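You operate a simulated robot arm through the tools that you are given. There is no shell and no other tool. Be economical: measure what you need, move in short steps, check, and stop when the job is done.

You are at the controls of a simulated robot arm. One attempt, no reset.

## Task
Let the sealer cool, then swap its brown strip for the red one.
Fine: heat off, wait till HOT goes out; hang the brown strip on the white block; lock the red one with the yellow catch.

It is judged by the outcome, as a careful person would: the job done as asked, and still so three seconds after it is handed in. It fails if anything else is knocked over, pushed out of place, dropped, spilled or broken.

## Robot
A 7-joint arm with a two-finger parallel gripper, fixed in place. Base frame: the origin is at the foot of the arm, x ahead of it, y to its left, z up. Lengths are in m, angles in degrees, forces in N, time in s.
Its first joint turns from -166.0 to 166.0 degrees. Payload 4.4 kg.
The TCP is the grasp point between the finger pads, 0.023 m short of the fingertips. In the tool frame z runs along the fingers and y along their closing line. The gripper opens to 0.094 m. The fingers are 0.038 m wide and 0.01 m thick; the gripper's body (0.054 by 0.096 m) begins 0.039 m behind the TCP.
Orientation is that of the tool frame in the base frame, as a unit quaternion [x, y, z, w]. With the fingers straight down and closing along the base's y, the tool's x points along the base's -x, its y along +y and its z along -z.

## Interface
- The arm moves only by the tool play_rows. Its argument "series" is a list of rows, each an object of numbers (a shift or turn left out is 0, a gripper value left out holds the last): "tx", "ty", "tz": the shift along the base's x, y, z in m; "rx", "ry", "rz": the turn, a rotation vector about the base's x, y, z in degrees; "claw": the opening in per cent of the stroke, from 0 (shut) to 100 (fully open). In form: [{"tx": .., "ty": .., "tz": .., "rx": .., "ry": .., "rz": .., "claw": ..}, ...]. A call has 1 to 8 rows; each row shifts and turns the commanded pose from where the row before left it. A row lasts 0.2 s, in which the tool goes at most 0.05 m and 8.6 degrees; a call with a longer step from one row to the next is refused whole, and so is a gripper value outside its range. Where a pose cannot be reached the arm comes as near as it can. A force on the tool above 40 N (or 10 N above the force at the start of the call, whichever is more), or a blocked arm, ends the call early, and 0.2 s more pass. The fingers move at their own pace (about 0.072 m/s each) and stop on an object; they squeeze with about 35 N. The grip force told is the motor's: it shows also when the fingers shut on nothing. Time passes only in rows, and 0.2 s behind the last, so rows that do not move let the fingers close. The reply holds the time, the measured pose of the TCP, the force on the tool along the base axes, the opening and the grip force, in the units named above and with some noise.
- Cameras (640 x 400 px; columns grow to the right, rows downward): "scene" is fixed at [0.2196, 0.6493, 1.5262]; the picture's right is [-0.45, -0.89, 0.00], its down [-0.43, 0.21, -0.88] and it looks along [0.79, -0.39, -0.48] (base axes); focal length 337 px, centre (320, 200). "wrist" rides on the gripper at [0.086, 0.016, -0.074] in the tool frame; the picture's right is [-0.18, 0.98, 0.00], its down [-0.58, -0.11, -0.81] and it looks along [-0.79, -0.15, 0.59] (tool axes); focal length 243 px, centre (320, 200). There is no depth. A picture from a camera that has moved, and an enlarged one, comes with that camera's place and axes in the base frame and with its lens.
- snapshot(camera): a new picture of that camera. It takes no simulated time.
- inspect(camera, box): a new picture of the part [left, top, right, bottom] of that camera's present view, enlarged. It takes no simulated time.
- sign_off(): hands the job in; it is judged then, once.

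Go step by step. Nothing tells you positions but the pictures and the camera data: compare them with the known pose of the tool, close in by small moves and look again before you grip or let go. The budget is 120 turns and 84 pictures, counting those below and the enlarged ones. Unless the task says otherwise, let go and move clear before handing in, and close with one line.

The tools are called after "Request:" by a JSON object that holds its "api" and its "payload". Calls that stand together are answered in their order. play_rows: Moves the arm, as the interface text tells. Its arguments: {"type":"object","properties":{"series":{"type":"array"}},"required":["series"]} The other tools are called the same way: snapshot (camera) takes a picture; inspect (camera, box) takes an enlarged picture of a part of a camera's view; sign_off () hands the job in.

At the start:

```text
time: 0.0
eef_pos: [0.6628, 0.2304, 1.3309]
tool_rot: [0.0, 1.0, 0.0, -0.001]
wrist_force: [0.0, -0.1, -0.9]
gripper_width: 0.0941
finger_force: 0.1
```

scene: 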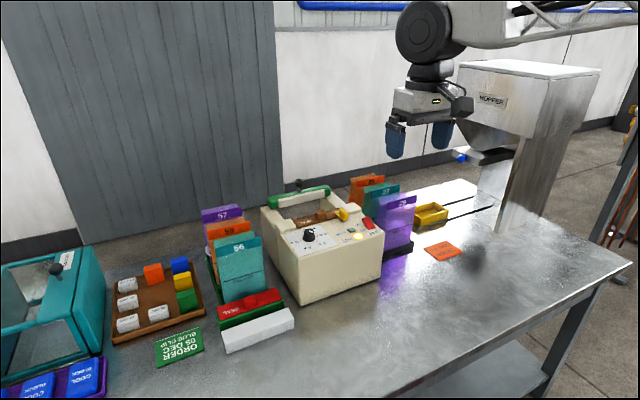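
wrist: 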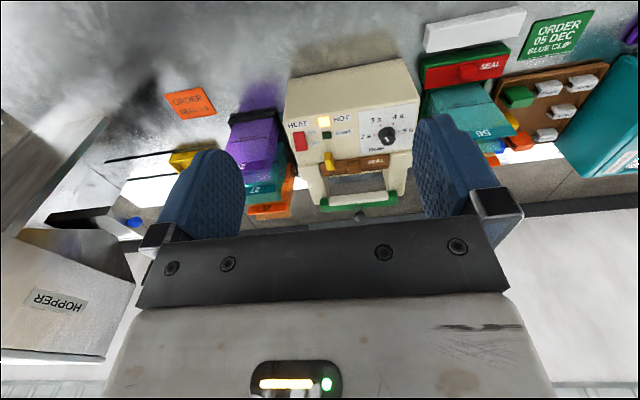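

I see the cream sealer in the middle with a HEAT switch (red), HOT lamp, a dial, the brown strip with yellow catch; red strip on a green/red block next to the white block. I take closer looks first.

Request:
{"api": "inspect", "payload": {"camera": "scene", "box": [250, 170, 410, 310]}}

Request:
{"api": "inspect", "payload": {"camera": "scene", "box": [190, 260, 320, 360]}}

Request:
{"api": "inspect", "payload": {"camera": "wrist", "box": [270, 60, 430, 220]}}

Request:
{"api": "inspect", "payload": {"camera": "wrist", "box": [400, 0, 540, 140]}}

```text
2.86 times, centred on (330, 240) of scene
camera zoom: at [0.2196, 0.6493, 1.5262], right [-0.45, -0.89, 0.0], down [-0.43, 0.21, -0.88], along [0.79, -0.39, -0.48], focal length 963 px, centre (291, 86)
```

zoom: 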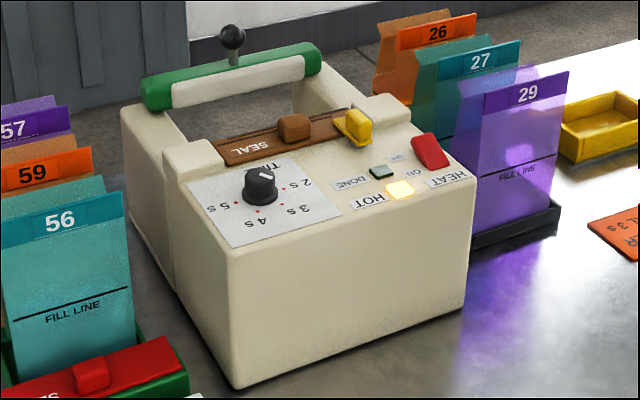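

```text
4.00 times, centred on (255, 310) of scene
camera zoom: at [0.2196, 0.6493, 1.5262], right [-0.45, -0.89, 0.0], down [-0.43, 0.21, -0.88], along [0.79, -0.39, -0.48], focal length 1348 px, centre (580, -240)
```

zoom: 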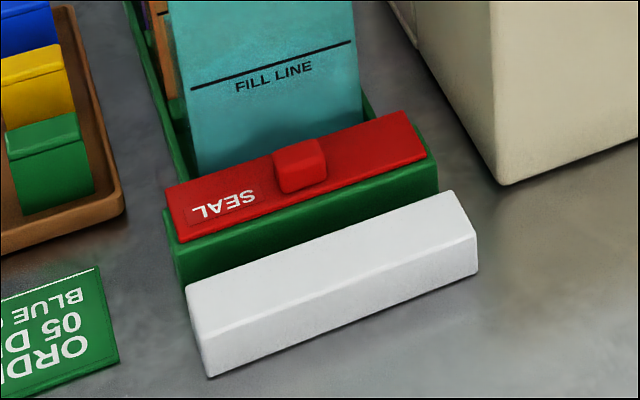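

```text
2.50 times, centred on (350, 140) of wrist
camera zoom: at [0.5747, 0.246, 1.4053], right [0.18, 0.98, 0.0], down [0.58, -0.11, 0.81], along [0.79, -0.15, -0.59], focal length 606 px, centre (245, 350)
```

zoom: 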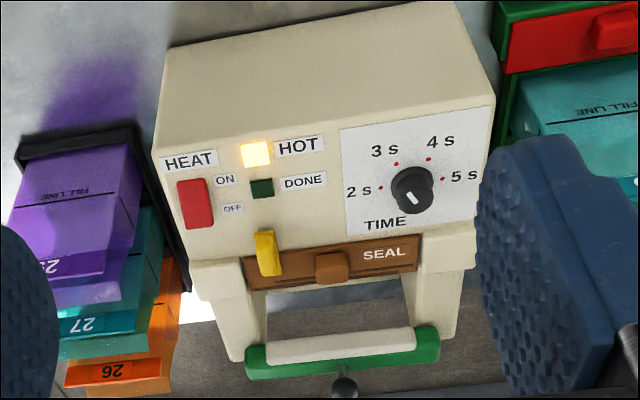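

```text
2.86 times, centred on (470, 70) of wrist
camera zoom: at [0.5747, 0.246, 1.4053], right [0.18, 0.98, 0.0], down [0.58, -0.11, 0.81], along [0.79, -0.15, -0.59], focal length 693 px, centre (-109, 571)
```

zoom: 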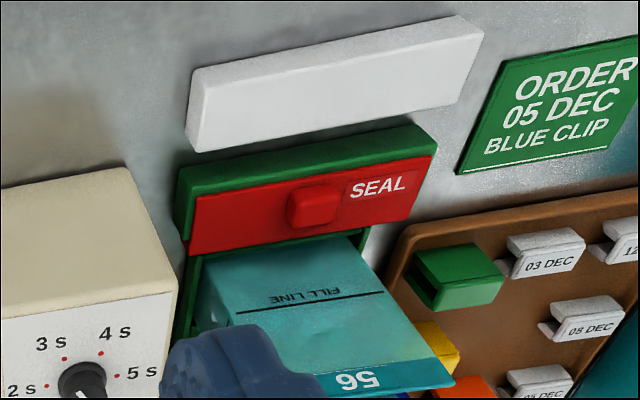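

By triangulating the two pictures I put the HEAT switch near (0.92, 0.14, 0.98), the catch near (0.98, 0.19, 0.99) and the brown tab near (1.01, 0.25, 0.99). I move in for a closer look.

Request:
{"api": "play_rows", "payload": {"series": [{"tx": 0.0225, "ty": -0.0075, "tz": -0.0325}, {"tx": 0.0225, "ty": -0.0075, "tz": -0.0325}, {"tx": 0.0225, "ty": -0.0075, "tz": -0.0325}, {"tx": 0.0225, "ty": -0.0075, "tz": -0.0325, "claw": 0}, {}, {}]}}

Request:
{"api": "snapshot", "payload": {"camera": "wrist"}}

Request:
{"api": "snapshot", "payload": {"camera": "scene"}}

```text
time: 1.4
eef_pos: [0.7502, 0.2001, 1.1987]
tool_rot: [0.0, 1.0, 0.0, 0.0]
wrist_force: [-0.2, 0.2, 0.8]
gripper_width: 0.0001
finger_force: 21.1
```

```text
77 pictures are left
camera wrist: at [0.6633, 0.216, 1.2738], right [0.18, 0.98, 0.0], down [0.58, -0.11, 0.81], along [0.79, -0.15, -0.59], focal length 243 px, centre (320, 200)
```

wrist: 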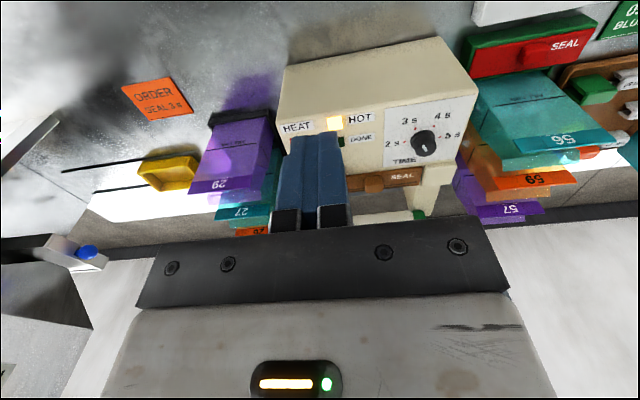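

```text
76 pictures are left
```

scene: 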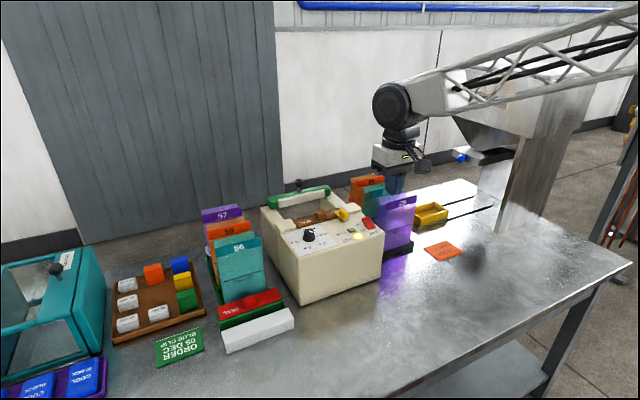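

The lamp's position checks out with the second view. I shift sideways so that the fingers do not hide the catch and switch.

Request:
{"api": "play_rows", "payload": {"series": [{"tx": 0.01, "ty": 0.04, "tz": -0.02}, {"tx": 0.01, "ty": 0.04, "tz": -0.02}, {"tx": 0.01, "ty": 0.04, "tz": -0.02}]}}

Request:
{"api": "inspect", "payload": {"camera": "wrist", "box": [170, 80, 410, 230]}}

```text
time: 2.2
eef_pos: [0.7825, 0.3209, 1.1408]
tool_rot: [0.0, 1.0, -0.001, 0.0]
wrist_force: [-0.6, -0.2, 0.5]
gripper_width: 0.0
finger_force: 35.3
```

```text
2.67 times, centred on (290, 155) of wrist
camera zoom: at [0.6949, 0.3368, 1.2146], right [0.18, 0.98, 0.0], down [0.58, -0.11, 0.81], along [0.79, -0.15, -0.59], focal length 647 px, centre (400, 320)
```

zoom: 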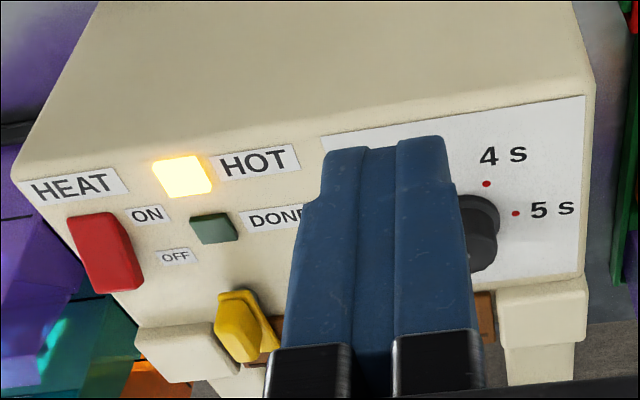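

I look tightly at the switch and catch from the scene camera.

Request:
{"api": "inspect", "payload": {"camera": "scene", "box": [310, 195, 390, 245]}}

```text
8.00 times, centred on (350, 220) of scene
camera zoom: at [0.2196, 0.6493, 1.5262], right [-0.45, -0.89, 0.0], down [-0.43, 0.21, -0.88], along [0.79, -0.39, -0.48], focal length 2696 px, centre (80, 40)
```

zoom: 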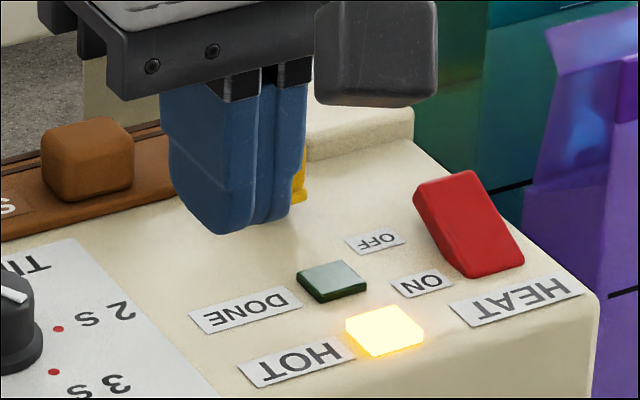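

The rocker's OFF end (far side) stands raised near (0.935, 0.14, 0.99), ON end is pressed. I bring the shut fingers above that end.

Request:
{"api": "play_rows", "payload": {"series": [{"tx": 0.0249, "ty": -0.0303, "tz": -0.0152}, {"tx": 0.0249, "ty": -0.0303, "tz": -0.0152}, {"tx": 0.0249, "ty": -0.0303, "tz": -0.0152}, {"tx": 0.0249, "ty": -0.0303, "tz": -0.0152}, {"tx": 0.0249, "ty": -0.0303, "tz": -0.0152}, {"tx": 0.0249, "ty": -0.0303, "tz": -0.0152}]}}

Request:
{"api": "inspect", "payload": {"camera": "scene", "box": [310, 175, 406, 235]}}

Request:
{"api": "inspect", "payload": {"camera": "wrist", "box": [200, 80, 440, 230]}}

```text
time: 3.6
eef_pos: [0.9304, 0.1385, 1.0493]
tool_rot: [0.0, 1.0, 0.0, 0.0]
wrist_force: [1.0, 0.7, 0.3]
gripper_width: 0.0001
finger_force: 35.1
```

```text
6.67 times, centred on (358, 205) of scene
camera zoom: at [0.2196, 0.6493, 1.5262], right [-0.45, -0.89, 0.0], down [-0.43, 0.21, -0.88], along [0.79, -0.39, -0.48], focal length 2247 px, centre (67, 167)
```

zoom: 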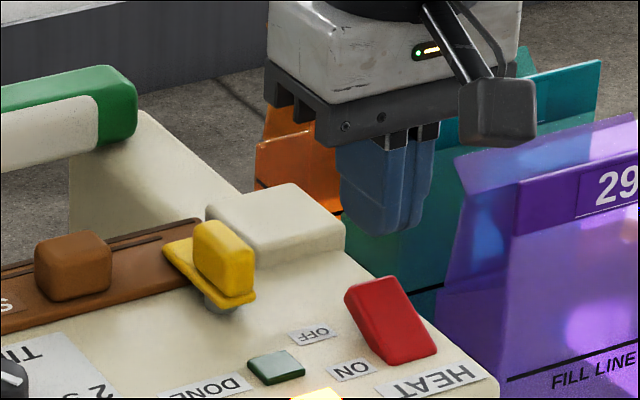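

```text
2.67 times, centred on (320, 155) of wrist
camera zoom: at [0.8443, 0.1538, 1.1244], right [0.18, 0.98, 0.0], down [0.58, -0.11, 0.81], along [0.79, -0.15, -0.59], focal length 647 px, centre (320, 320)
```

zoom: 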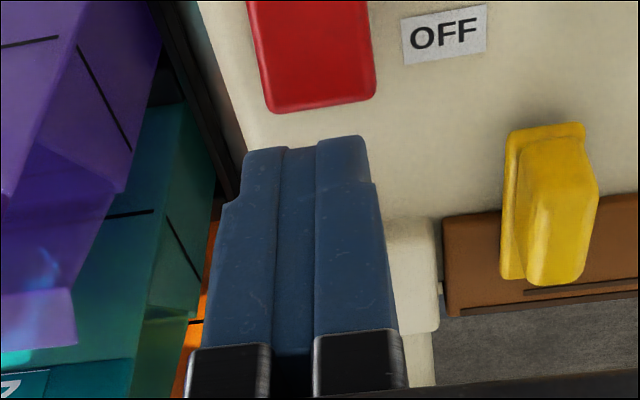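

The fingertips are over the raised OFF end (far edge about x=0.942). I press down gently.

Request:
{"api": "play_rows", "payload": {"series": [{"tz": -0.012}, {"tz": -0.012}, {"tz": -0.008}, {"tz": -0.006}, {"tz": -0.005}]}}

Request:
{"api": "inspect", "payload": {"camera": "scene", "box": [310, 195, 390, 245]}}

```text
time: 4.7
eef_pos: [0.9311, 0.1387, 1.0153]
tool_rot: [0.0, 1.0, 0.0, 0.003]
wrist_force: [2.6, -0.7, 3.4]
gripper_width: 0.0003
finger_force: 34.8
stopped in row 5: the force on the tool passed its limit (the readings are from after the stop); the commanded pose is now the measured one
```

```text
8.00 times, centred on (350, 220) of scene
camera zoom: at [0.2196, 0.6493, 1.5262], right [-0.45, -0.89, 0.0], down [-0.43, 0.21, -0.88], along [0.79, -0.39, -0.48], focal length 2696 px, centre (80, 40)
```

zoom: 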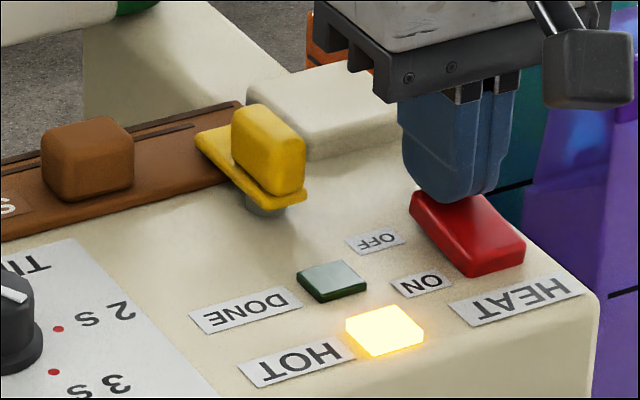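

The rocker has moved; I lift to see whether it stays in OFF.

Request:
{"api": "play_rows", "payload": {"series": [{"tz": 0.02}, {"tz": 0.03}, {"tz": 0.03}]}}

Request:
{"api": "inspect", "payload": {"camera": "scene", "box": [310, 195, 390, 245]}}

```text
time: 5.5
eef_pos: [0.9291, 0.1393, 1.0936]
tool_rot: [0.0, 1.0, 0.0, 0.003]
wrist_force: [-0.3, 0.8, -1.3]
gripper_width: 0.0003
finger_force: 34.9
```

```text
8.00 times, centred on (350, 220) of scene
camera zoom: at [0.2196, 0.6493, 1.5262], right [-0.45, -0.89, 0.0], down [-0.43, 0.21, -0.88], along [0.79, -0.39, -0.48], focal length 2696 px, centre (80, 40)
```

zoom: 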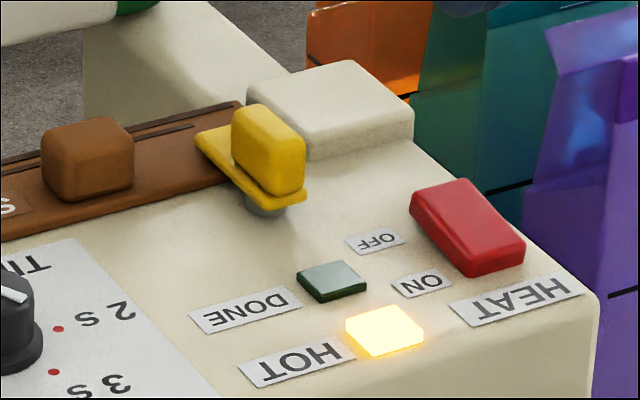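

I enlarge the rocker to judge its state.

Request:
{"api": "inspect", "payload": {"camera": "scene", "box": [355, 213, 383, 233]}}

Request:
{"api": "snapshot", "payload": {"camera": "wrist"}}

```text
16.00 times, centred on (369, 223) of scene
camera zoom: at [0.2196, 0.6493, 1.5262], right [-0.45, -0.89, 0.0], down [-0.43, 0.21, -0.88], along [0.79, -0.39, -0.48], focal length 5392 px, centre (-464, -168)
```

zoom: 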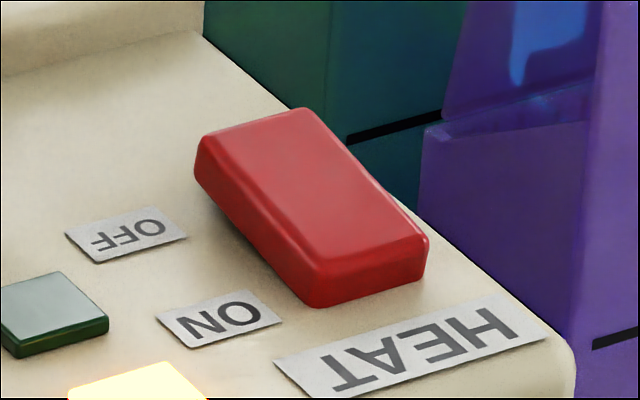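

```text
68 pictures are left
camera wrist: at [0.8426, 0.155, 1.1692], right [0.18, 0.98, 0.0], down [0.58, -0.11, 0.81], along [0.8, -0.15, -0.59], focal length 243 px, centre (320, 200)
```

wrist: 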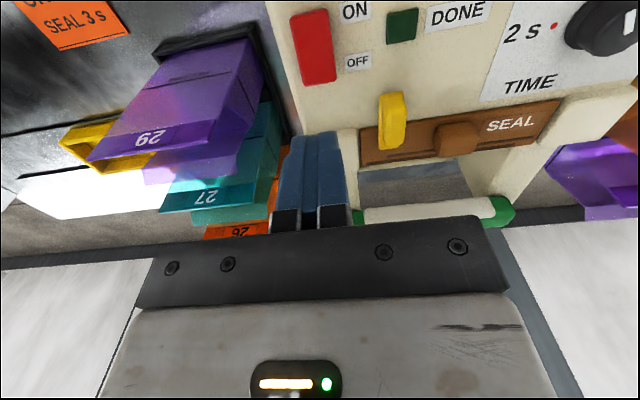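

The rocker is only about level, still slightly raised at OFF. I move the tips farther toward the OFF end and press again.

Request:
{"api": "play_rows", "payload": {"series": [{"tx": 0.015, "tz": -0.025}, {"tz": -0.025}, {"tz": -0.02}, {"tz": -0.006}, {"tz": -0.005}, {"tz": -0.005}, {"tz": -0.004}]}}

Request:
{"api": "inspect", "payload": {"camera": "scene", "box": [335, 203, 391, 238]}}

```text
time: 6.9
eef_pos: [0.9462, 0.1387, 1.0155]
tool_rot: [-0.001, 1.0, 0.002, 0.007]
wrist_force: [2.6, 0.6, 5.1]
gripper_width: 0.0
finger_force: 34.6
stopped in row 7: the force on the tool passed its limit (the readings are from after the stop); the commanded pose is now the measured one
```

```text
11.43 times, centred on (363, 220) of scene
camera zoom: at [0.2196, 0.6493, 1.5262], right [-0.45, -0.89, 0.0], down [-0.43, 0.21, -0.88], along [0.79, -0.39, -0.48], focal length 3852 px, centre (-171, -34)
```

zoom: 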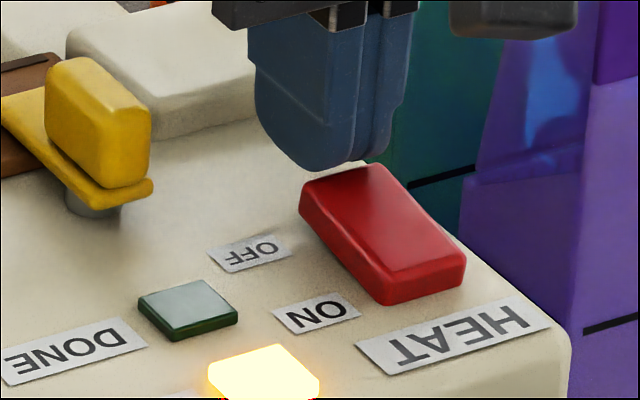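

The rocker stands mid-way and holds; panel height there is about 0.969. I press a bit more in very small steps to build force slowly.

Request:
{"api": "play_rows", "payload": {"series": [{"tz": -0.001}, {"tz": -0.001}, {"tz": -0.001}, {"tz": -0.001}, {"tz": -0.001}, {"tz": -0.001}, {"tz": -0.001}]}}

Request:
{"api": "inspect", "payload": {"camera": "scene", "box": [335, 203, 391, 238]}}

```text
time: 7.9
eef_pos: [0.9476, 0.1378, 1.0151]
tool_rot: [0.0, 1.0, 0.001, 0.009]
wrist_force: [2.9, 0.7, 3.2]
gripper_width: 0.0002
finger_force: 34.8
stopped in row 5: the force on the tool passed its limit (the readings are from after the stop); the commanded pose is now the measured one
```

```text
11.43 times, centred on (363, 220) of scene
camera zoom: at [0.2196, 0.6493, 1.5262], right [-0.45, -0.89, 0.0], down [-0.43, 0.21, -0.88], along [0.79, -0.39, -0.48], focal length 3852 px, centre (-171, -34)
```

zoom: 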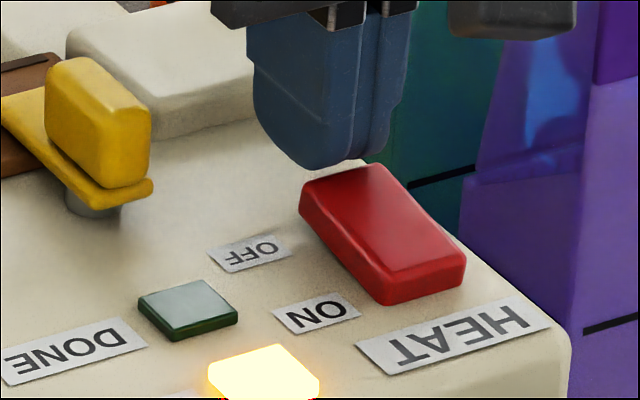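

The rocker now stays at about 6° from level, possibly its stop. I lift, turn the tool a quarter so the wrist camera looks across the panel, and watch the lamp meanwhile.

Request:
{"api": "play_rows", "payload": {"series": [{"tz": 0.03}, {"tz": 0.04}, {"ty": 0.03, "tz": 0.02, "rz": -8.5}, {"ty": 0.03, "tx": -0.01, "rz": -8.5}, {"ty": 0.03, "tx": -0.01, "rz": -8.5}, {"ty": 0.03, "tx": -0.01, "rz": -8.5}, {"tx": -0.01, "rz": -8.5}, {"rz": -8.5}]}}

Request:
{"api": "play_rows", "payload": {"series": [{"rz": -8.5}, {"rz": -8.5}, {"rz": -8.5}, {"rz": -8.5}]}}

Request:
{"api": "snapshot", "payload": {"camera": "wrist"}}

```text
time: 9.7
eef_pos: [0.9086, 0.2589, 1.1055]
tool_rot: [0.432, 0.902, -0.003, 0.009]
wrist_force: [0.3, -0.3, -0.7]
gripper_width: 0.0
finger_force: 34.7
```

```text
time: 10.7
eef_pos: [0.907, 0.2593, 1.1059]
tool_rot: [0.676, 0.737, -0.006, 0.007]
wrist_force: [-1.0, -1.0, -0.8]
gripper_width: 0.0001
finger_force: 34.8
```

```text
65 pictures are left
camera wrist: at [0.9151, 0.3476, 1.1794], right [0.99, -0.1, 0.01], down [-0.06, -0.58, 0.82], along [-0.08, -0.81, -0.58], focal length 243 px, centre (320, 200)
```

wrist: 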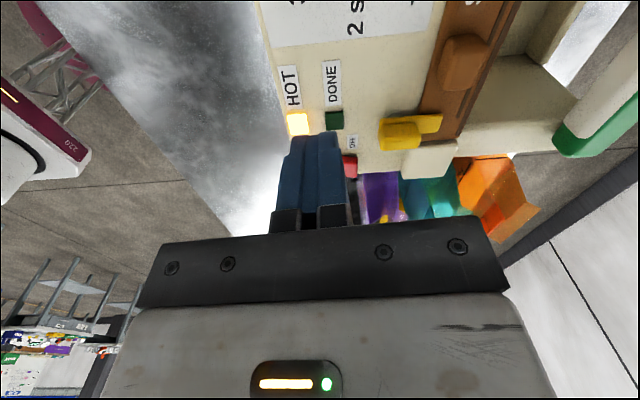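

I shift to uncover the switch for a profile view.

Request:
{"api": "play_rows", "payload": {"series": [{"tx": -0.03, "tz": -0.02}, {"tx": -0.03, "tz": -0.02}]}}

Request:
{"api": "inspect", "payload": {"camera": "wrist", "box": [320, 60, 480, 200]}}

```text
time: 11.3
eef_pos: [0.8473, 0.2598, 1.0655]
tool_rot: [0.676, 0.737, -0.006, 0.007]
wrist_force: [-0.6, -0.7, 0.4]
gripper_width: 0.0002
finger_force: 35.3
```

```text
2.86 times, centred on (400, 130) of wrist
camera zoom: at [0.8539, 0.3474, 1.1395], right [1.0, -0.1, 0.01], down [-0.06, -0.58, 0.82], along [-0.08, -0.81, -0.58], focal length 693 px, centre (91, 400)
```

zoom: 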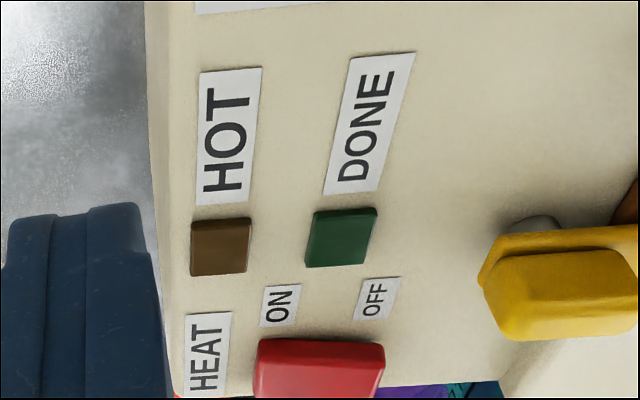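

HOT is out, so the heat is off and it has cooled. Now I look at the catch and brown strip from this side.

Request:
{"api": "play_rows", "payload": {"series": [{"tx": 0.02, "tz": 0.03, "ty": 0.03}, {"tx": 0.02, "tz": 0.0, "ty": 0.03}]}}

Request:
{"api": "inspect", "payload": {"camera": "wrist", "box": [330, 20, 510, 180]}}

Request:
{"api": "inspect", "payload": {"camera": "scene", "box": [285, 195, 365, 245]}}

```text
time: 11.9
eef_pos: [0.886, 0.32, 1.0992]
tool_rot: [0.675, 0.737, -0.005, 0.008]
wrist_force: [-0.9, 0.1, 0.6]
gripper_width: 0.0
finger_force: 35.1
```

```text
2.50 times, centred on (420, 100) of wrist
camera zoom: at [0.8948, 0.408, 1.1723], right [1.0, -0.1, 0.01], down [-0.06, -0.58, 0.82], along [-0.08, -0.81, -0.58], focal length 606 px, centre (70, 450)
```

zoom: 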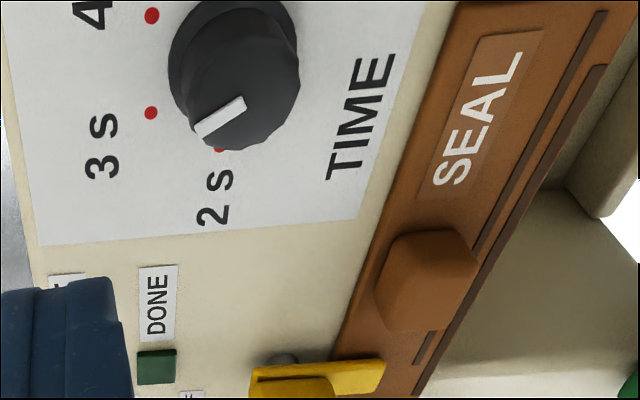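

```text
8.00 times, centred on (325, 220) of scene
camera zoom: at [0.2196, 0.6493, 1.5262], right [-0.45, -0.89, 0.0], down [-0.43, 0.21, -0.88], along [0.79, -0.39, -0.48], focal length 2696 px, centre (280, 40)
```

zoom: 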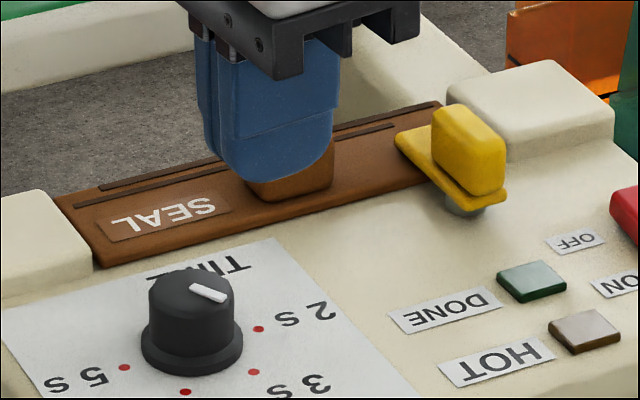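

The catch is a swivel plate on a pin near (0.974, 0.195), with a grip block on top running about along x. I turn the tool back to closing along y, open it and go above the catch.

Request:
{"api": "play_rows", "payload": {"series": [{"rz": 8.5, "tz": 0.01}, {"rz": 8.5, "ty": -0.015}, {"rz": 8.5, "ty": -0.015}, {"rz": 8.5, "ty": -0.015}, {"rz": 8.5, "ty": -0.015}, {"rz": 8.5, "ty": -0.015}, {"rz": 8.5, "ty": -0.015}, {"rz": 8.5, "ty": -0.015}]}}

Request:
{"api": "play_rows", "payload": {"series": [{"rz": 8.5, "ty": -0.015, "claw": 55}, {"rz": 8.5, "tx": 0.02, "tz": -0.01}, {"tx": 0.02, "tz": -0.01}]}}

Request:
{"api": "snapshot", "payload": {"camera": "wrist"}}

```text
time: 13.7
eef_pos: [0.8892, 0.2139, 1.1045]
tool_rot: [0.147, 0.989, 0.0, 0.009]
wrist_force: [0.4, -0.1, 0.6]
gripper_width: 0.0
finger_force: 35.4
```

```text
time: 14.5
eef_pos: [0.9271, 0.1987, 1.0853]
tool_rot: [-0.001, 1.0, 0.001, 0.009]
wrist_force: [0.1, 0.0, 0.3]
gripper_width: 0.0514
finger_force: 0.1
```

```text
61 pictures are left
camera wrist: at [0.8381, 0.215, 1.1594], right [0.18, 0.98, 0.01], down [0.57, -0.11, 0.82], along [0.8, -0.15, -0.58], focal length 243 px, centre (320, 200)
```

wrist: 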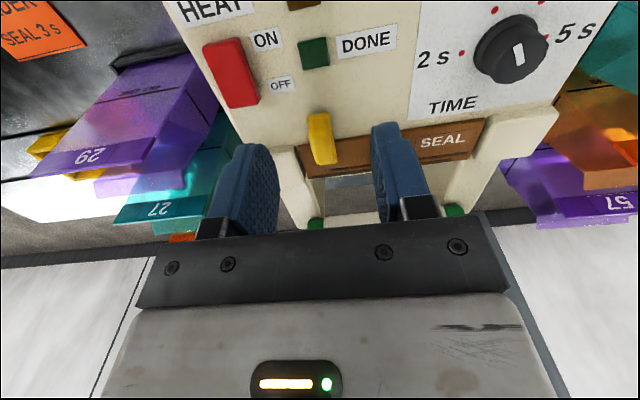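

I enlarge the catch to get its heading.

Request:
{"api": "inspect", "payload": {"camera": "wrist", "box": [270, 90, 390, 190]}}

```text
4.00 times, centred on (330, 140) of wrist
camera zoom: at [0.8381, 0.215, 1.1594], right [0.18, 0.98, 0.01], down [0.57, -0.11, 0.82], along [0.8, -0.15, -0.58], focal length 970 px, centre (280, 440)
```

zoom: 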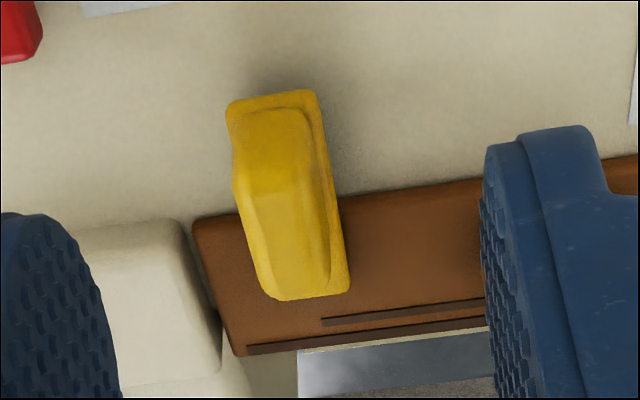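

The catch plate runs along x from 0.960 to 1.020 at y≈0.192, pin near x=0.973. I lower the open fingers either side of the grip block.

Request:
{"api": "play_rows", "payload": {"series": [{"tx": 0.024, "ty": -0.0067, "ry": 1.0}, {"tx": 0.024}, {"tz": -0.025}, {"tz": -0.02}, {"tz": -0.02}]}}

Request:
{"api": "inspect", "payload": {"camera": "scene", "box": [305, 185, 385, 235]}}

Request:
{"api": "inspect", "payload": {"camera": "wrist", "box": [240, 60, 400, 180]}}

```text
time: 15.7
eef_pos: [0.9761, 0.1909, 1.0197]
tool_rot: [0.0, 1.0, 0.001, 0.0]
wrist_force: [-0.2, -0.1, 0.0]
gripper_width: 0.0519
finger_force: 0.0
```

```text
8.00 times, centred on (345, 210) of scene
camera zoom: at [0.2196, 0.6493, 1.5262], right [-0.45, -0.89, 0.0], down [-0.43, 0.21, -0.88], along [0.79, -0.39, -0.48], focal length 2696 px, centre (120, 120)
```

zoom: 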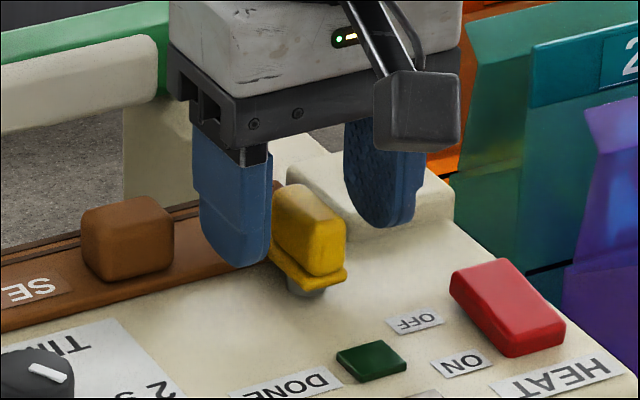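

```text
3.33 times, centred on (320, 120) of wrist
camera zoom: at [0.8884, 0.2073, 1.0954], right [0.18, 0.98, 0.0], down [0.58, -0.11, 0.81], along [0.79, -0.15, -0.59], focal length 809 px, centre (320, 467)
```

zoom: 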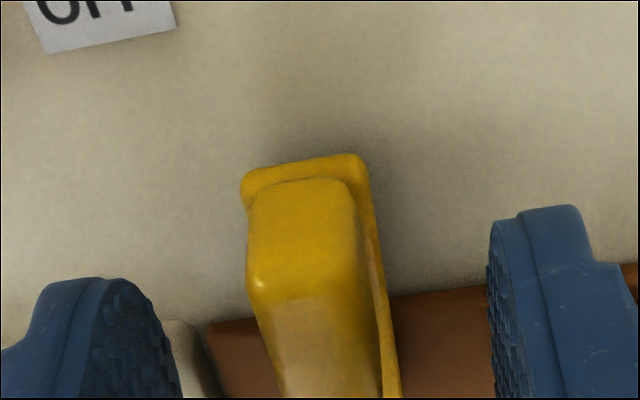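

Fingers straddle the block. I narrow the grip, lower slightly, and close.

Request:
{"api": "play_rows", "payload": {"series": [{"claw": 34, "tx": -0.002}, {}, {"tz": -0.004}, {"claw": 0}, {}, {}, {}]}}

Request:
{"api": "inspect", "payload": {"camera": "scene", "box": [305, 185, 385, 235]}}

```text
time: 17.3
eef_pos: [0.9737, 0.1914, 1.0153]
tool_rot: [-0.001, 1.0, 0.001, -0.002]
wrist_force: [-4.2, -2.1, 0.4]
gripper_width: 0.0164
finger_force: 45.1
```

```text
8.00 times, centred on (345, 210) of scene
camera zoom: at [0.2196, 0.6493, 1.5262], right [-0.45, -0.89, 0.0], down [-0.43, 0.21, -0.88], along [0.79, -0.39, -0.48], focal length 2696 px, centre (120, 120)
```

zoom: 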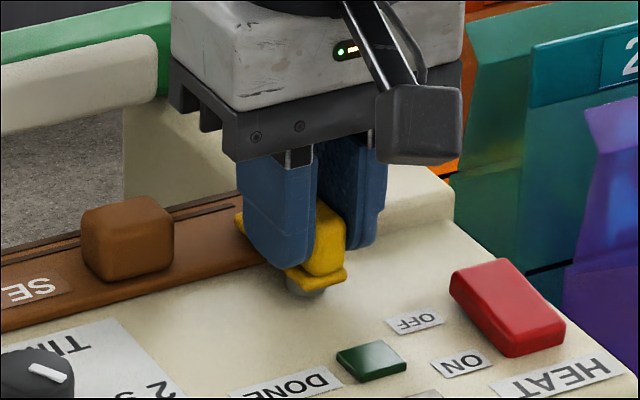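

Gripped firmly (16 mm). I try turning the catch counter-clockwise a little.

Request:
{"api": "play_rows", "payload": {"series": [{"rz": 5}, {"rz": 5}, {"rz": 5}, {"rz": 5}]}}

Request:
{"api": "inspect", "payload": {"camera": "scene", "box": [305, 185, 385, 235]}}

```text
time: 18.3
eef_pos: [0.973, 0.1904, 1.0162]
tool_rot: [-0.174, 0.985, 0.0, -0.001]
wrist_force: [0.2, -3.3, -9.6]
gripper_width: 0.0158
finger_force: 44.3
```

```text
8.00 times, centred on (345, 210) of scene
camera zoom: at [0.2196, 0.6493, 1.5262], right [-0.45, -0.89, 0.0], down [-0.43, 0.21, -0.88], along [0.79, -0.39, -0.48], focal length 2696 px, centre (120, 120)
```

zoom: 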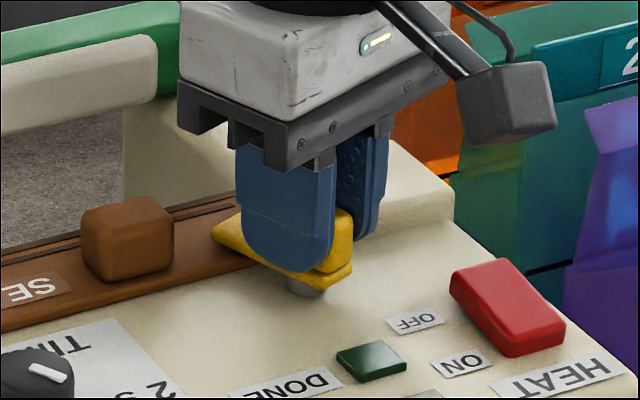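

The catch turns with the tool. I continue to about 90°.

Request:
{"api": "play_rows", "payload": {"series": [{"rz": 8.4}, {"rz": 8.4}, {"rz": 8.4}, {"rz": 8.4}, {"rz": 8.4}, {"rz": 8.4}, {"rz": 8.4}, {"rz": 8.4}]}}

Request:
{"api": "inspect", "payload": {"camera": "scene", "box": [305, 185, 385, 235]}}

```text
time: 20.3
eef_pos: [0.9731, 0.1909, 1.016]
tool_rot: [-0.69, 0.724, 0.0, -0.001]
wrist_force: [7.4, -7.5, -0.4]
gripper_width: 0.0161
finger_force: 45.1
stopped in row 8: the force on the tool passed its limit (the readings are from after the stop); the commanded pose is now the measured one
```

```text
8.00 times, centred on (345, 210) of scene
camera zoom: at [0.2196, 0.6493, 1.5262], right [-0.45, -0.89, 0.0], down [-0.43, 0.21, -0.88], along [0.79, -0.39, -0.48], focal length 2696 px, centre (120, 120)
```

zoom: 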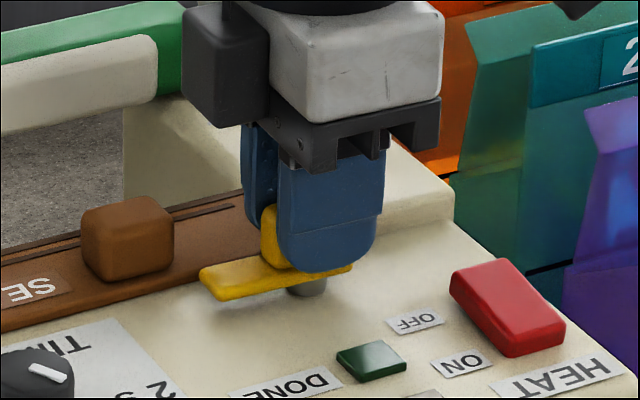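

Turned to about 87° and clear of the strip it seems. I release, lift and look.

Request:
{"api": "play_rows", "payload": {"series": [{"claw": 35}, {}, {"tz": 0.02}, {"tz": 0.04}, {"tz": 0.03}]}}

Request:
{"api": "inspect", "payload": {"camera": "scene", "box": [290, 195, 370, 245]}}

Request:
{"api": "snapshot", "payload": {"camera": "wrist"}}

```text
time: 21.5
eef_pos: [0.9746, 0.1902, 1.1068]
tool_rot: [-0.69, 0.724, -0.001, -0.001]
wrist_force: [0.2, 0.9, -0.2]
gripper_width: 0.0331
finger_force: 0.0
```

```text
8.00 times, centred on (330, 220) of scene
camera zoom: at [0.2196, 0.6493, 1.5262], right [-0.45, -0.89, 0.0], down [-0.43, 0.21, -0.88], along [0.79, -0.39, -0.48], focal length 2696 px, centre (240, 40)
```

zoom: 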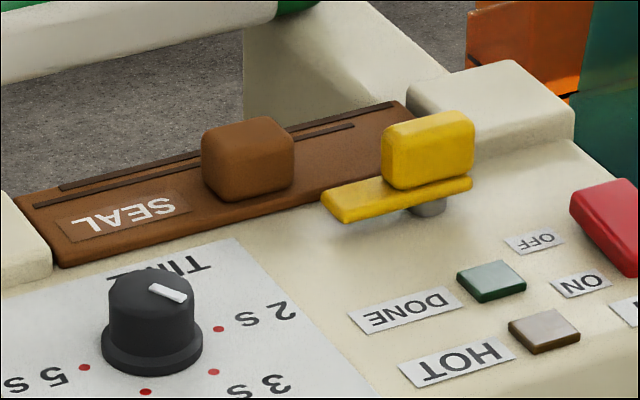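

```text
53 pictures are left
camera wrist: at [0.9543, 0.1051, 1.1822], right [-0.97, 0.23, 0.0], down [0.14, 0.58, 0.81], along [0.18, 0.78, -0.59], focal length 243 px, centre (320, 200)
```

wrist: 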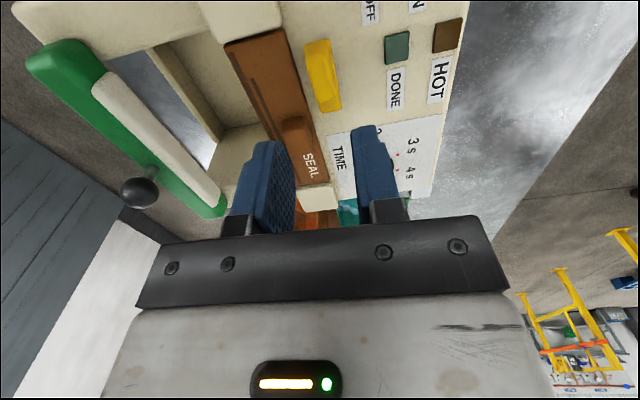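

The catch is clear of the strip. Before lifting the strip I turn the tool back and survey the white block and red strip from close by.

Request:
{"api": "play_rows", "payload": {"series": [{"rz": -8, "tx": -0.02, "ty": 0.024}, {"rz": -8, "tx": -0.02, "ty": 0.024}, {"rz": -8, "tx": -0.02, "ty": 0.024}, {"rz": -8, "tx": -0.02, "ty": 0.024}, {"rz": -8, "tx": -0.02, "ty": 0.024}, {"rz": -8, "tx": -0.02, "ty": 0.024}, {"rz": -8, "tx": -0.02, "ty": 0.024}, {"rz": -8, "tx": -0.02, "ty": 0.024}]}}

Request:
{"api": "play_rows", "payload": {"series": [{"rz": -7.7, "tx": -0.02, "ty": 0.024, "claw": 75}, {"rz": -7.7, "tx": -0.02, "ty": 0.024}, {"rz": -7.7, "tx": -0.02, "ty": 0.024}, {"tx": -0.02, "ty": 0.02}]}}

Request:
{"api": "snapshot", "payload": {"camera": "wrist"}}

```text
time: 23.3
eef_pos: [0.8129, 0.3815, 1.1042]
tool_rot: [-0.202, 0.979, 0.0, 0.0]
wrist_force: [-0.4, 0.4, -0.4]
gripper_width: 0.033
finger_force: 0.0
```

```text
time: 24.3
eef_pos: [0.7346, 0.4752, 1.1069]
tool_rot: [-0.001, 1.0, 0.001, -0.002]
wrist_force: [-0.5, 1.1, 0.5]
gripper_width: 0.0702
finger_force: 0.0
```

```text
52 pictures are left
camera wrist: at [0.6473, 0.4906, 1.1811], right [0.18, 0.98, 0.0], down [0.58, -0.11, 0.81], along [0.79, -0.15, -0.59], focal length 243 px, centre (320, 200)
```

wrist: 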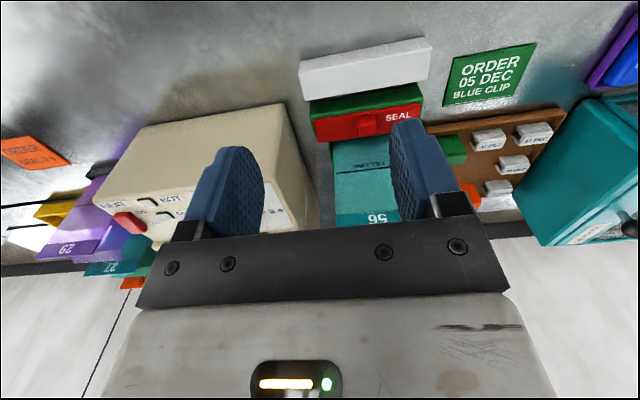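

Request:
{"api": "inspect", "payload": {"camera": "wrist", "box": [280, 20, 450, 160]}}

Request:
{"api": "inspect", "payload": {"camera": "scene", "box": [205, 280, 305, 360]}}

```text
2.86 times, centred on (365, 90) of wrist
camera zoom: at [0.6473, 0.4906, 1.1811], right [0.18, 0.98, 0.0], down [0.58, -0.11, 0.81], along [0.79, -0.15, -0.59], focal length 693 px, centre (191, 514)
```

zoom: 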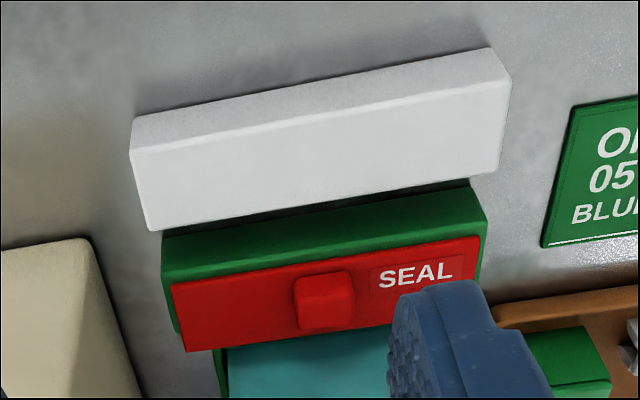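

```text
5.00 times, centred on (255, 320) of scene
camera zoom: at [0.2196, 0.6493, 1.5262], right [-0.45, -0.89, 0.0], down [-0.43, 0.21, -0.88], along [0.79, -0.39, -0.48], focal length 1685 px, centre (645, -400)
```

zoom: 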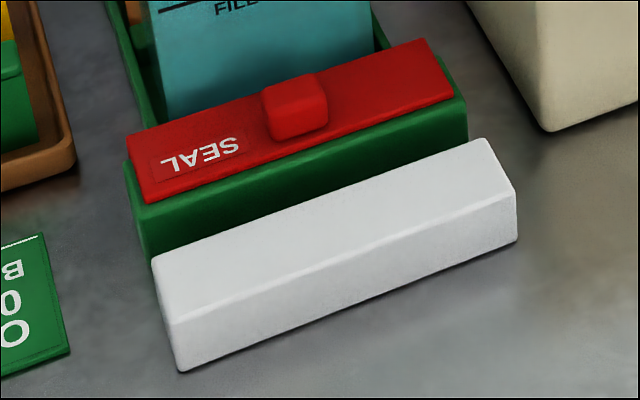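

The white block is aligned with the base: x 0.815–0.861, y 0.43–0.614, top z≈0.824; the red strip spans x 0.889–0.938, y 0.435–0.606. Now I go over to the brown strip's tab.

Request:
{"api": "play_rows", "payload": {"series": [{"tx": 0.031, "ty": -0.032}, {"tx": 0.031, "ty": -0.032}, {"tx": 0.031, "ty": -0.032}, {"tx": 0.031, "ty": -0.032}, {"tx": 0.031, "ty": -0.032}, {"tx": 0.031, "ty": -0.032}, {"tx": 0.029, "ty": -0.032}]}}

Request:
{"api": "inspect", "payload": {"camera": "wrist", "box": [220, 70, 420, 195]}}

Request:
{"api": "inspect", "payload": {"camera": "scene", "box": [285, 185, 365, 235]}}

```text
time: 25.9
eef_pos: [0.9482, 0.2512, 1.1043]
tool_rot: [-0.001, 1.0, 0.001, 0.001]
wrist_force: [0.0, -0.9, 0.6]
gripper_width: 0.0703
finger_force: 0.0
```

```text
3.20 times, centred on (320, 132) of wrist
camera zoom: at [0.8604, 0.2672, 1.1805], right [0.18, 0.98, 0.0], down [0.58, -0.11, 0.81], along [0.79, -0.14, -0.59], focal length 776 px, centre (320, 416)
```

zoom: 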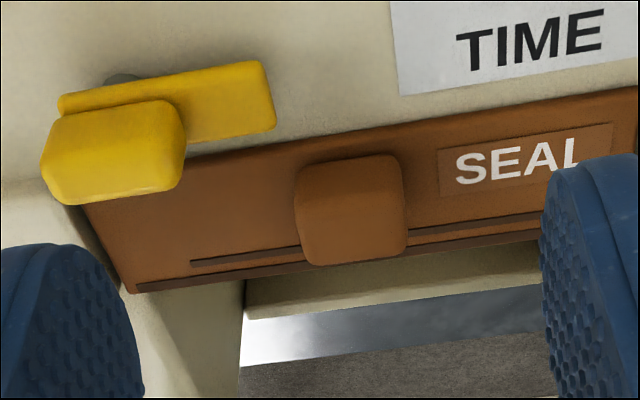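

```text
8.00 times, centred on (325, 210) of scene
camera zoom: at [0.2196, 0.6493, 1.5262], right [-0.45, -0.89, 0.0], down [-0.43, 0.21, -0.88], along [0.79, -0.39, -0.48], focal length 2696 px, centre (280, 120)
```

zoom: 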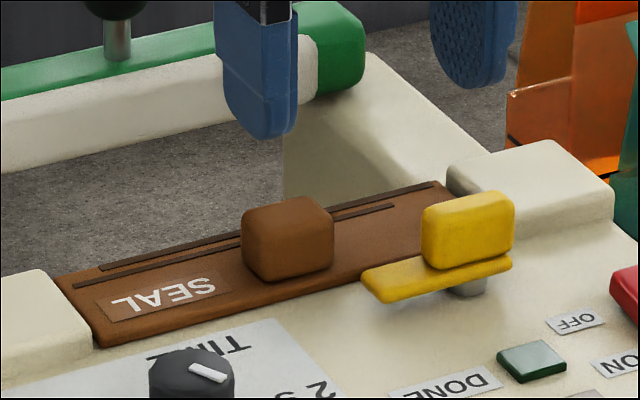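

The tab sits near (1.012, 0.249), about 37 mm wide. I move above it.

Request:
{"api": "play_rows", "payload": {"series": [{"tx": 0.032, "ty": -0.001, "tz": -0.01}, {"tx": 0.032, "ty": -0.001, "tz": -0.01}, {"tz": -0.02}, {"tz": -0.015}]}}

Request:
{"api": "inspect", "payload": {"camera": "wrist", "box": [220, 60, 420, 185]}}

Request:
{"api": "inspect", "payload": {"camera": "scene", "box": [285, 185, 365, 235]}}

```text
time: 26.9
eef_pos: [1.013, 0.2509, 1.0506]
tool_rot: [-0.001, 1.0, 0.001, 0.001]
wrist_force: [1.2, -0.5, -0.2]
gripper_width: 0.0704
finger_force: 0.1
```

```text
3.20 times, centred on (320, 122) of wrist
camera zoom: at [0.9268, 0.2657, 1.1263], right [0.18, 0.98, 0.0], down [0.58, -0.11, 0.81], along [0.79, -0.15, -0.59], focal length 776 px, centre (320, 448)
```

zoom: 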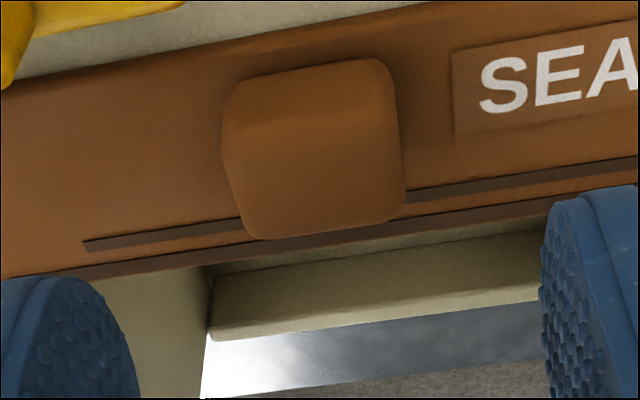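

```text
8.00 times, centred on (325, 210) of scene
camera zoom: at [0.2196, 0.6493, 1.5262], right [-0.45, -0.89, 0.0], down [-0.43, 0.21, -0.88], along [0.79, -0.39, -0.48], focal length 2696 px, centre (280, 120)
```

zoom: 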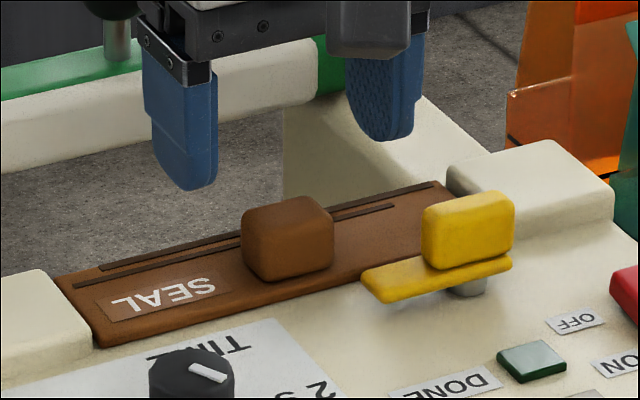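

Alignment looks right; I lower around the tab in small steps.

Request:
{"api": "play_rows", "payload": {"series": [{"ty": -0.002, "tz": -0.01}, {"tz": -0.01}, {"tz": -0.01}, {"tz": -0.006}]}}

Request:
{"api": "inspect", "payload": {"camera": "scene", "box": [285, 185, 365, 235]}}

```text
time: 27.9
eef_pos: [1.0124, 0.247, 1.0152]
tool_rot: [-0.002, 1.0, 0.001, 0.001]
wrist_force: [-1.1, 0.4, 0.8]
gripper_width: 0.0705
finger_force: 0.0
```

```text
8.00 times, centred on (325, 210) of scene
camera zoom: at [0.2196, 0.6493, 1.5262], right [-0.45, -0.89, 0.0], down [-0.43, 0.21, -0.88], along [0.79, -0.39, -0.48], focal length 2696 px, centre (280, 120)
```

zoom: 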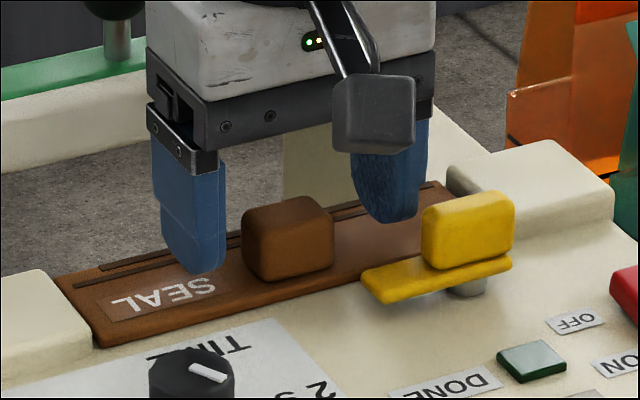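

Fingers are level with the tab; I close on it.

Request:
{"api": "play_rows", "payload": {"series": [{"claw": 0, "ty": 0.001}, {}, {}, {}]}}

Request:
{"api": "play_rows", "payload": {"series": [{"tz": 0.004}, {"tz": 0.006}]}}

Request:
{"api": "inspect", "payload": {"camera": "scene", "box": [285, 185, 365, 235]}}

```text
time: 28.9
eef_pos: [1.0125, 0.2496, 1.0168]
tool_rot: [-0.002, 1.0, 0.001, 0.001]
wrist_force: [-0.2, 0.3, 1.5]
gripper_width: 0.0313
finger_force: 34.7
```

```text
time: 29.5
eef_pos: [1.0131, 0.2475, 1.024]
tool_rot: [-0.002, 1.0, 0.0, 0.0]
wrist_force: [1.1, 0.3, -0.2]
gripper_width: 0.031
finger_force: 34.8
```

```text
8.00 times, centred on (325, 210) of scene
camera zoom: at [0.2196, 0.6493, 1.5262], right [-0.45, -0.89, 0.0], down [-0.43, 0.21, -0.88], along [0.79, -0.39, -0.48], focal length 2696 px, centre (280, 120)
```

zoom: 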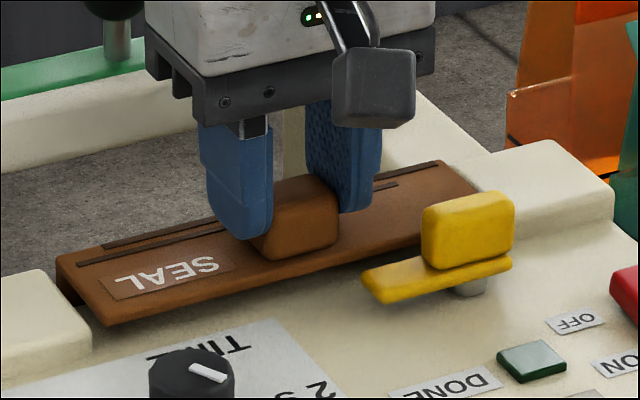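

The strip lifts with the tool. I raise it straight up and look at its underside profile.

Request:
{"api": "play_rows", "payload": {"series": [{"tz": 0.015}, {"tz": 0.02}, {"tz": 0.03}, {"tz": 0.03}]}}

Request:
{"api": "inspect", "payload": {"camera": "scene", "box": [275, 150, 371, 220]}}

Request:
{"api": "inspect", "payload": {"camera": "scene", "box": [275, 205, 355, 255]}}

```text
time: 30.5
eef_pos: [1.0125, 0.249, 1.1197]
tool_rot: [-0.002, 1.0, 0.0, -0.001]
wrist_force: [0.4, 0.2, -1.4]
gripper_width: 0.0314
finger_force: 34.5
```

```text
5.71 times, centred on (323, 185) of scene
camera zoom: at [0.2196, 0.6493, 1.5262], right [-0.45, -0.89, 0.0], down [-0.43, 0.21, -0.88], along [0.79, -0.39, -0.48], focal length 1926 px, centre (303, 286)
```

zoom: 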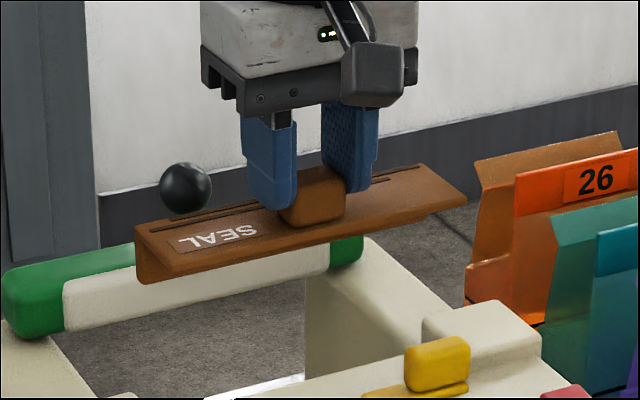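

```text
8.00 times, centred on (315, 230) of scene
camera zoom: at [0.2196, 0.6493, 1.5262], right [-0.45, -0.89, 0.0], down [-0.43, 0.21, -0.88], along [0.79, -0.39, -0.48], focal length 2696 px, centre (360, -40)
```

zoom: 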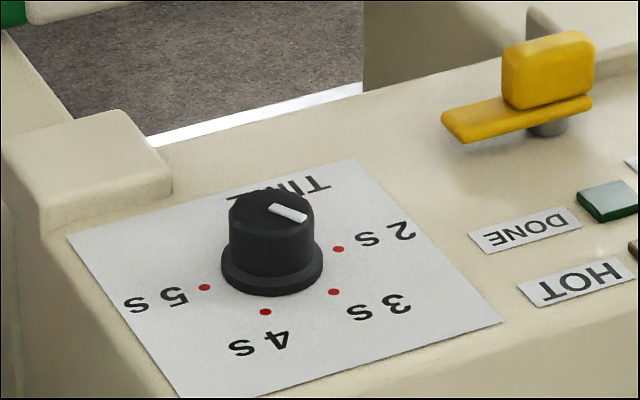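

The strip is an L-profile: a flange at its rear edge hangs down, so on the white block the flange goes behind (the gap to the green block is about 23 mm). I look from the wrist to fix the strip's position relative to the tool.

Request:
{"api": "snapshot", "payload": {"camera": "wrist"}}

Request:
{"api": "inspect", "payload": {"camera": "scene", "box": [290, 170, 354, 210]}}

```text
41 pictures are left
camera wrist: at [0.9252, 0.2645, 1.1944], right [0.18, 0.98, 0.0], down [0.58, -0.11, 0.81], along [0.79, -0.15, -0.59], focal length 243 px, centre (320, 200)
```

wrist: 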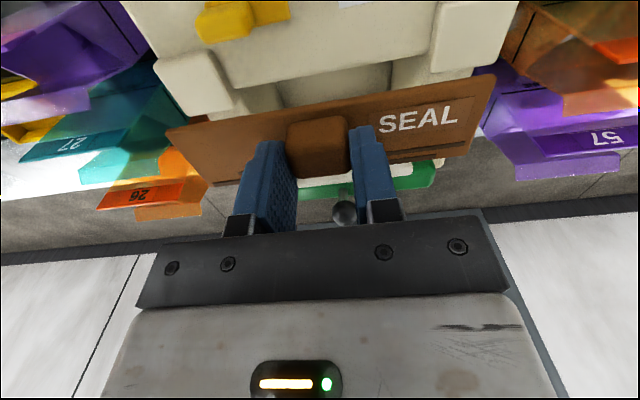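

```text
10.00 times, centred on (322, 190) of scene
camera zoom: at [0.2196, 0.6493, 1.5262], right [-0.45, -0.89, 0.0], down [-0.43, 0.21, -0.88], along [0.79, -0.39, -0.48], focal length 3370 px, centre (300, 300)
```

zoom: 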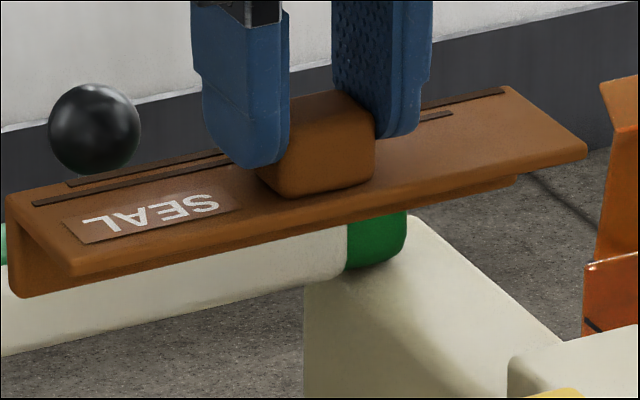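

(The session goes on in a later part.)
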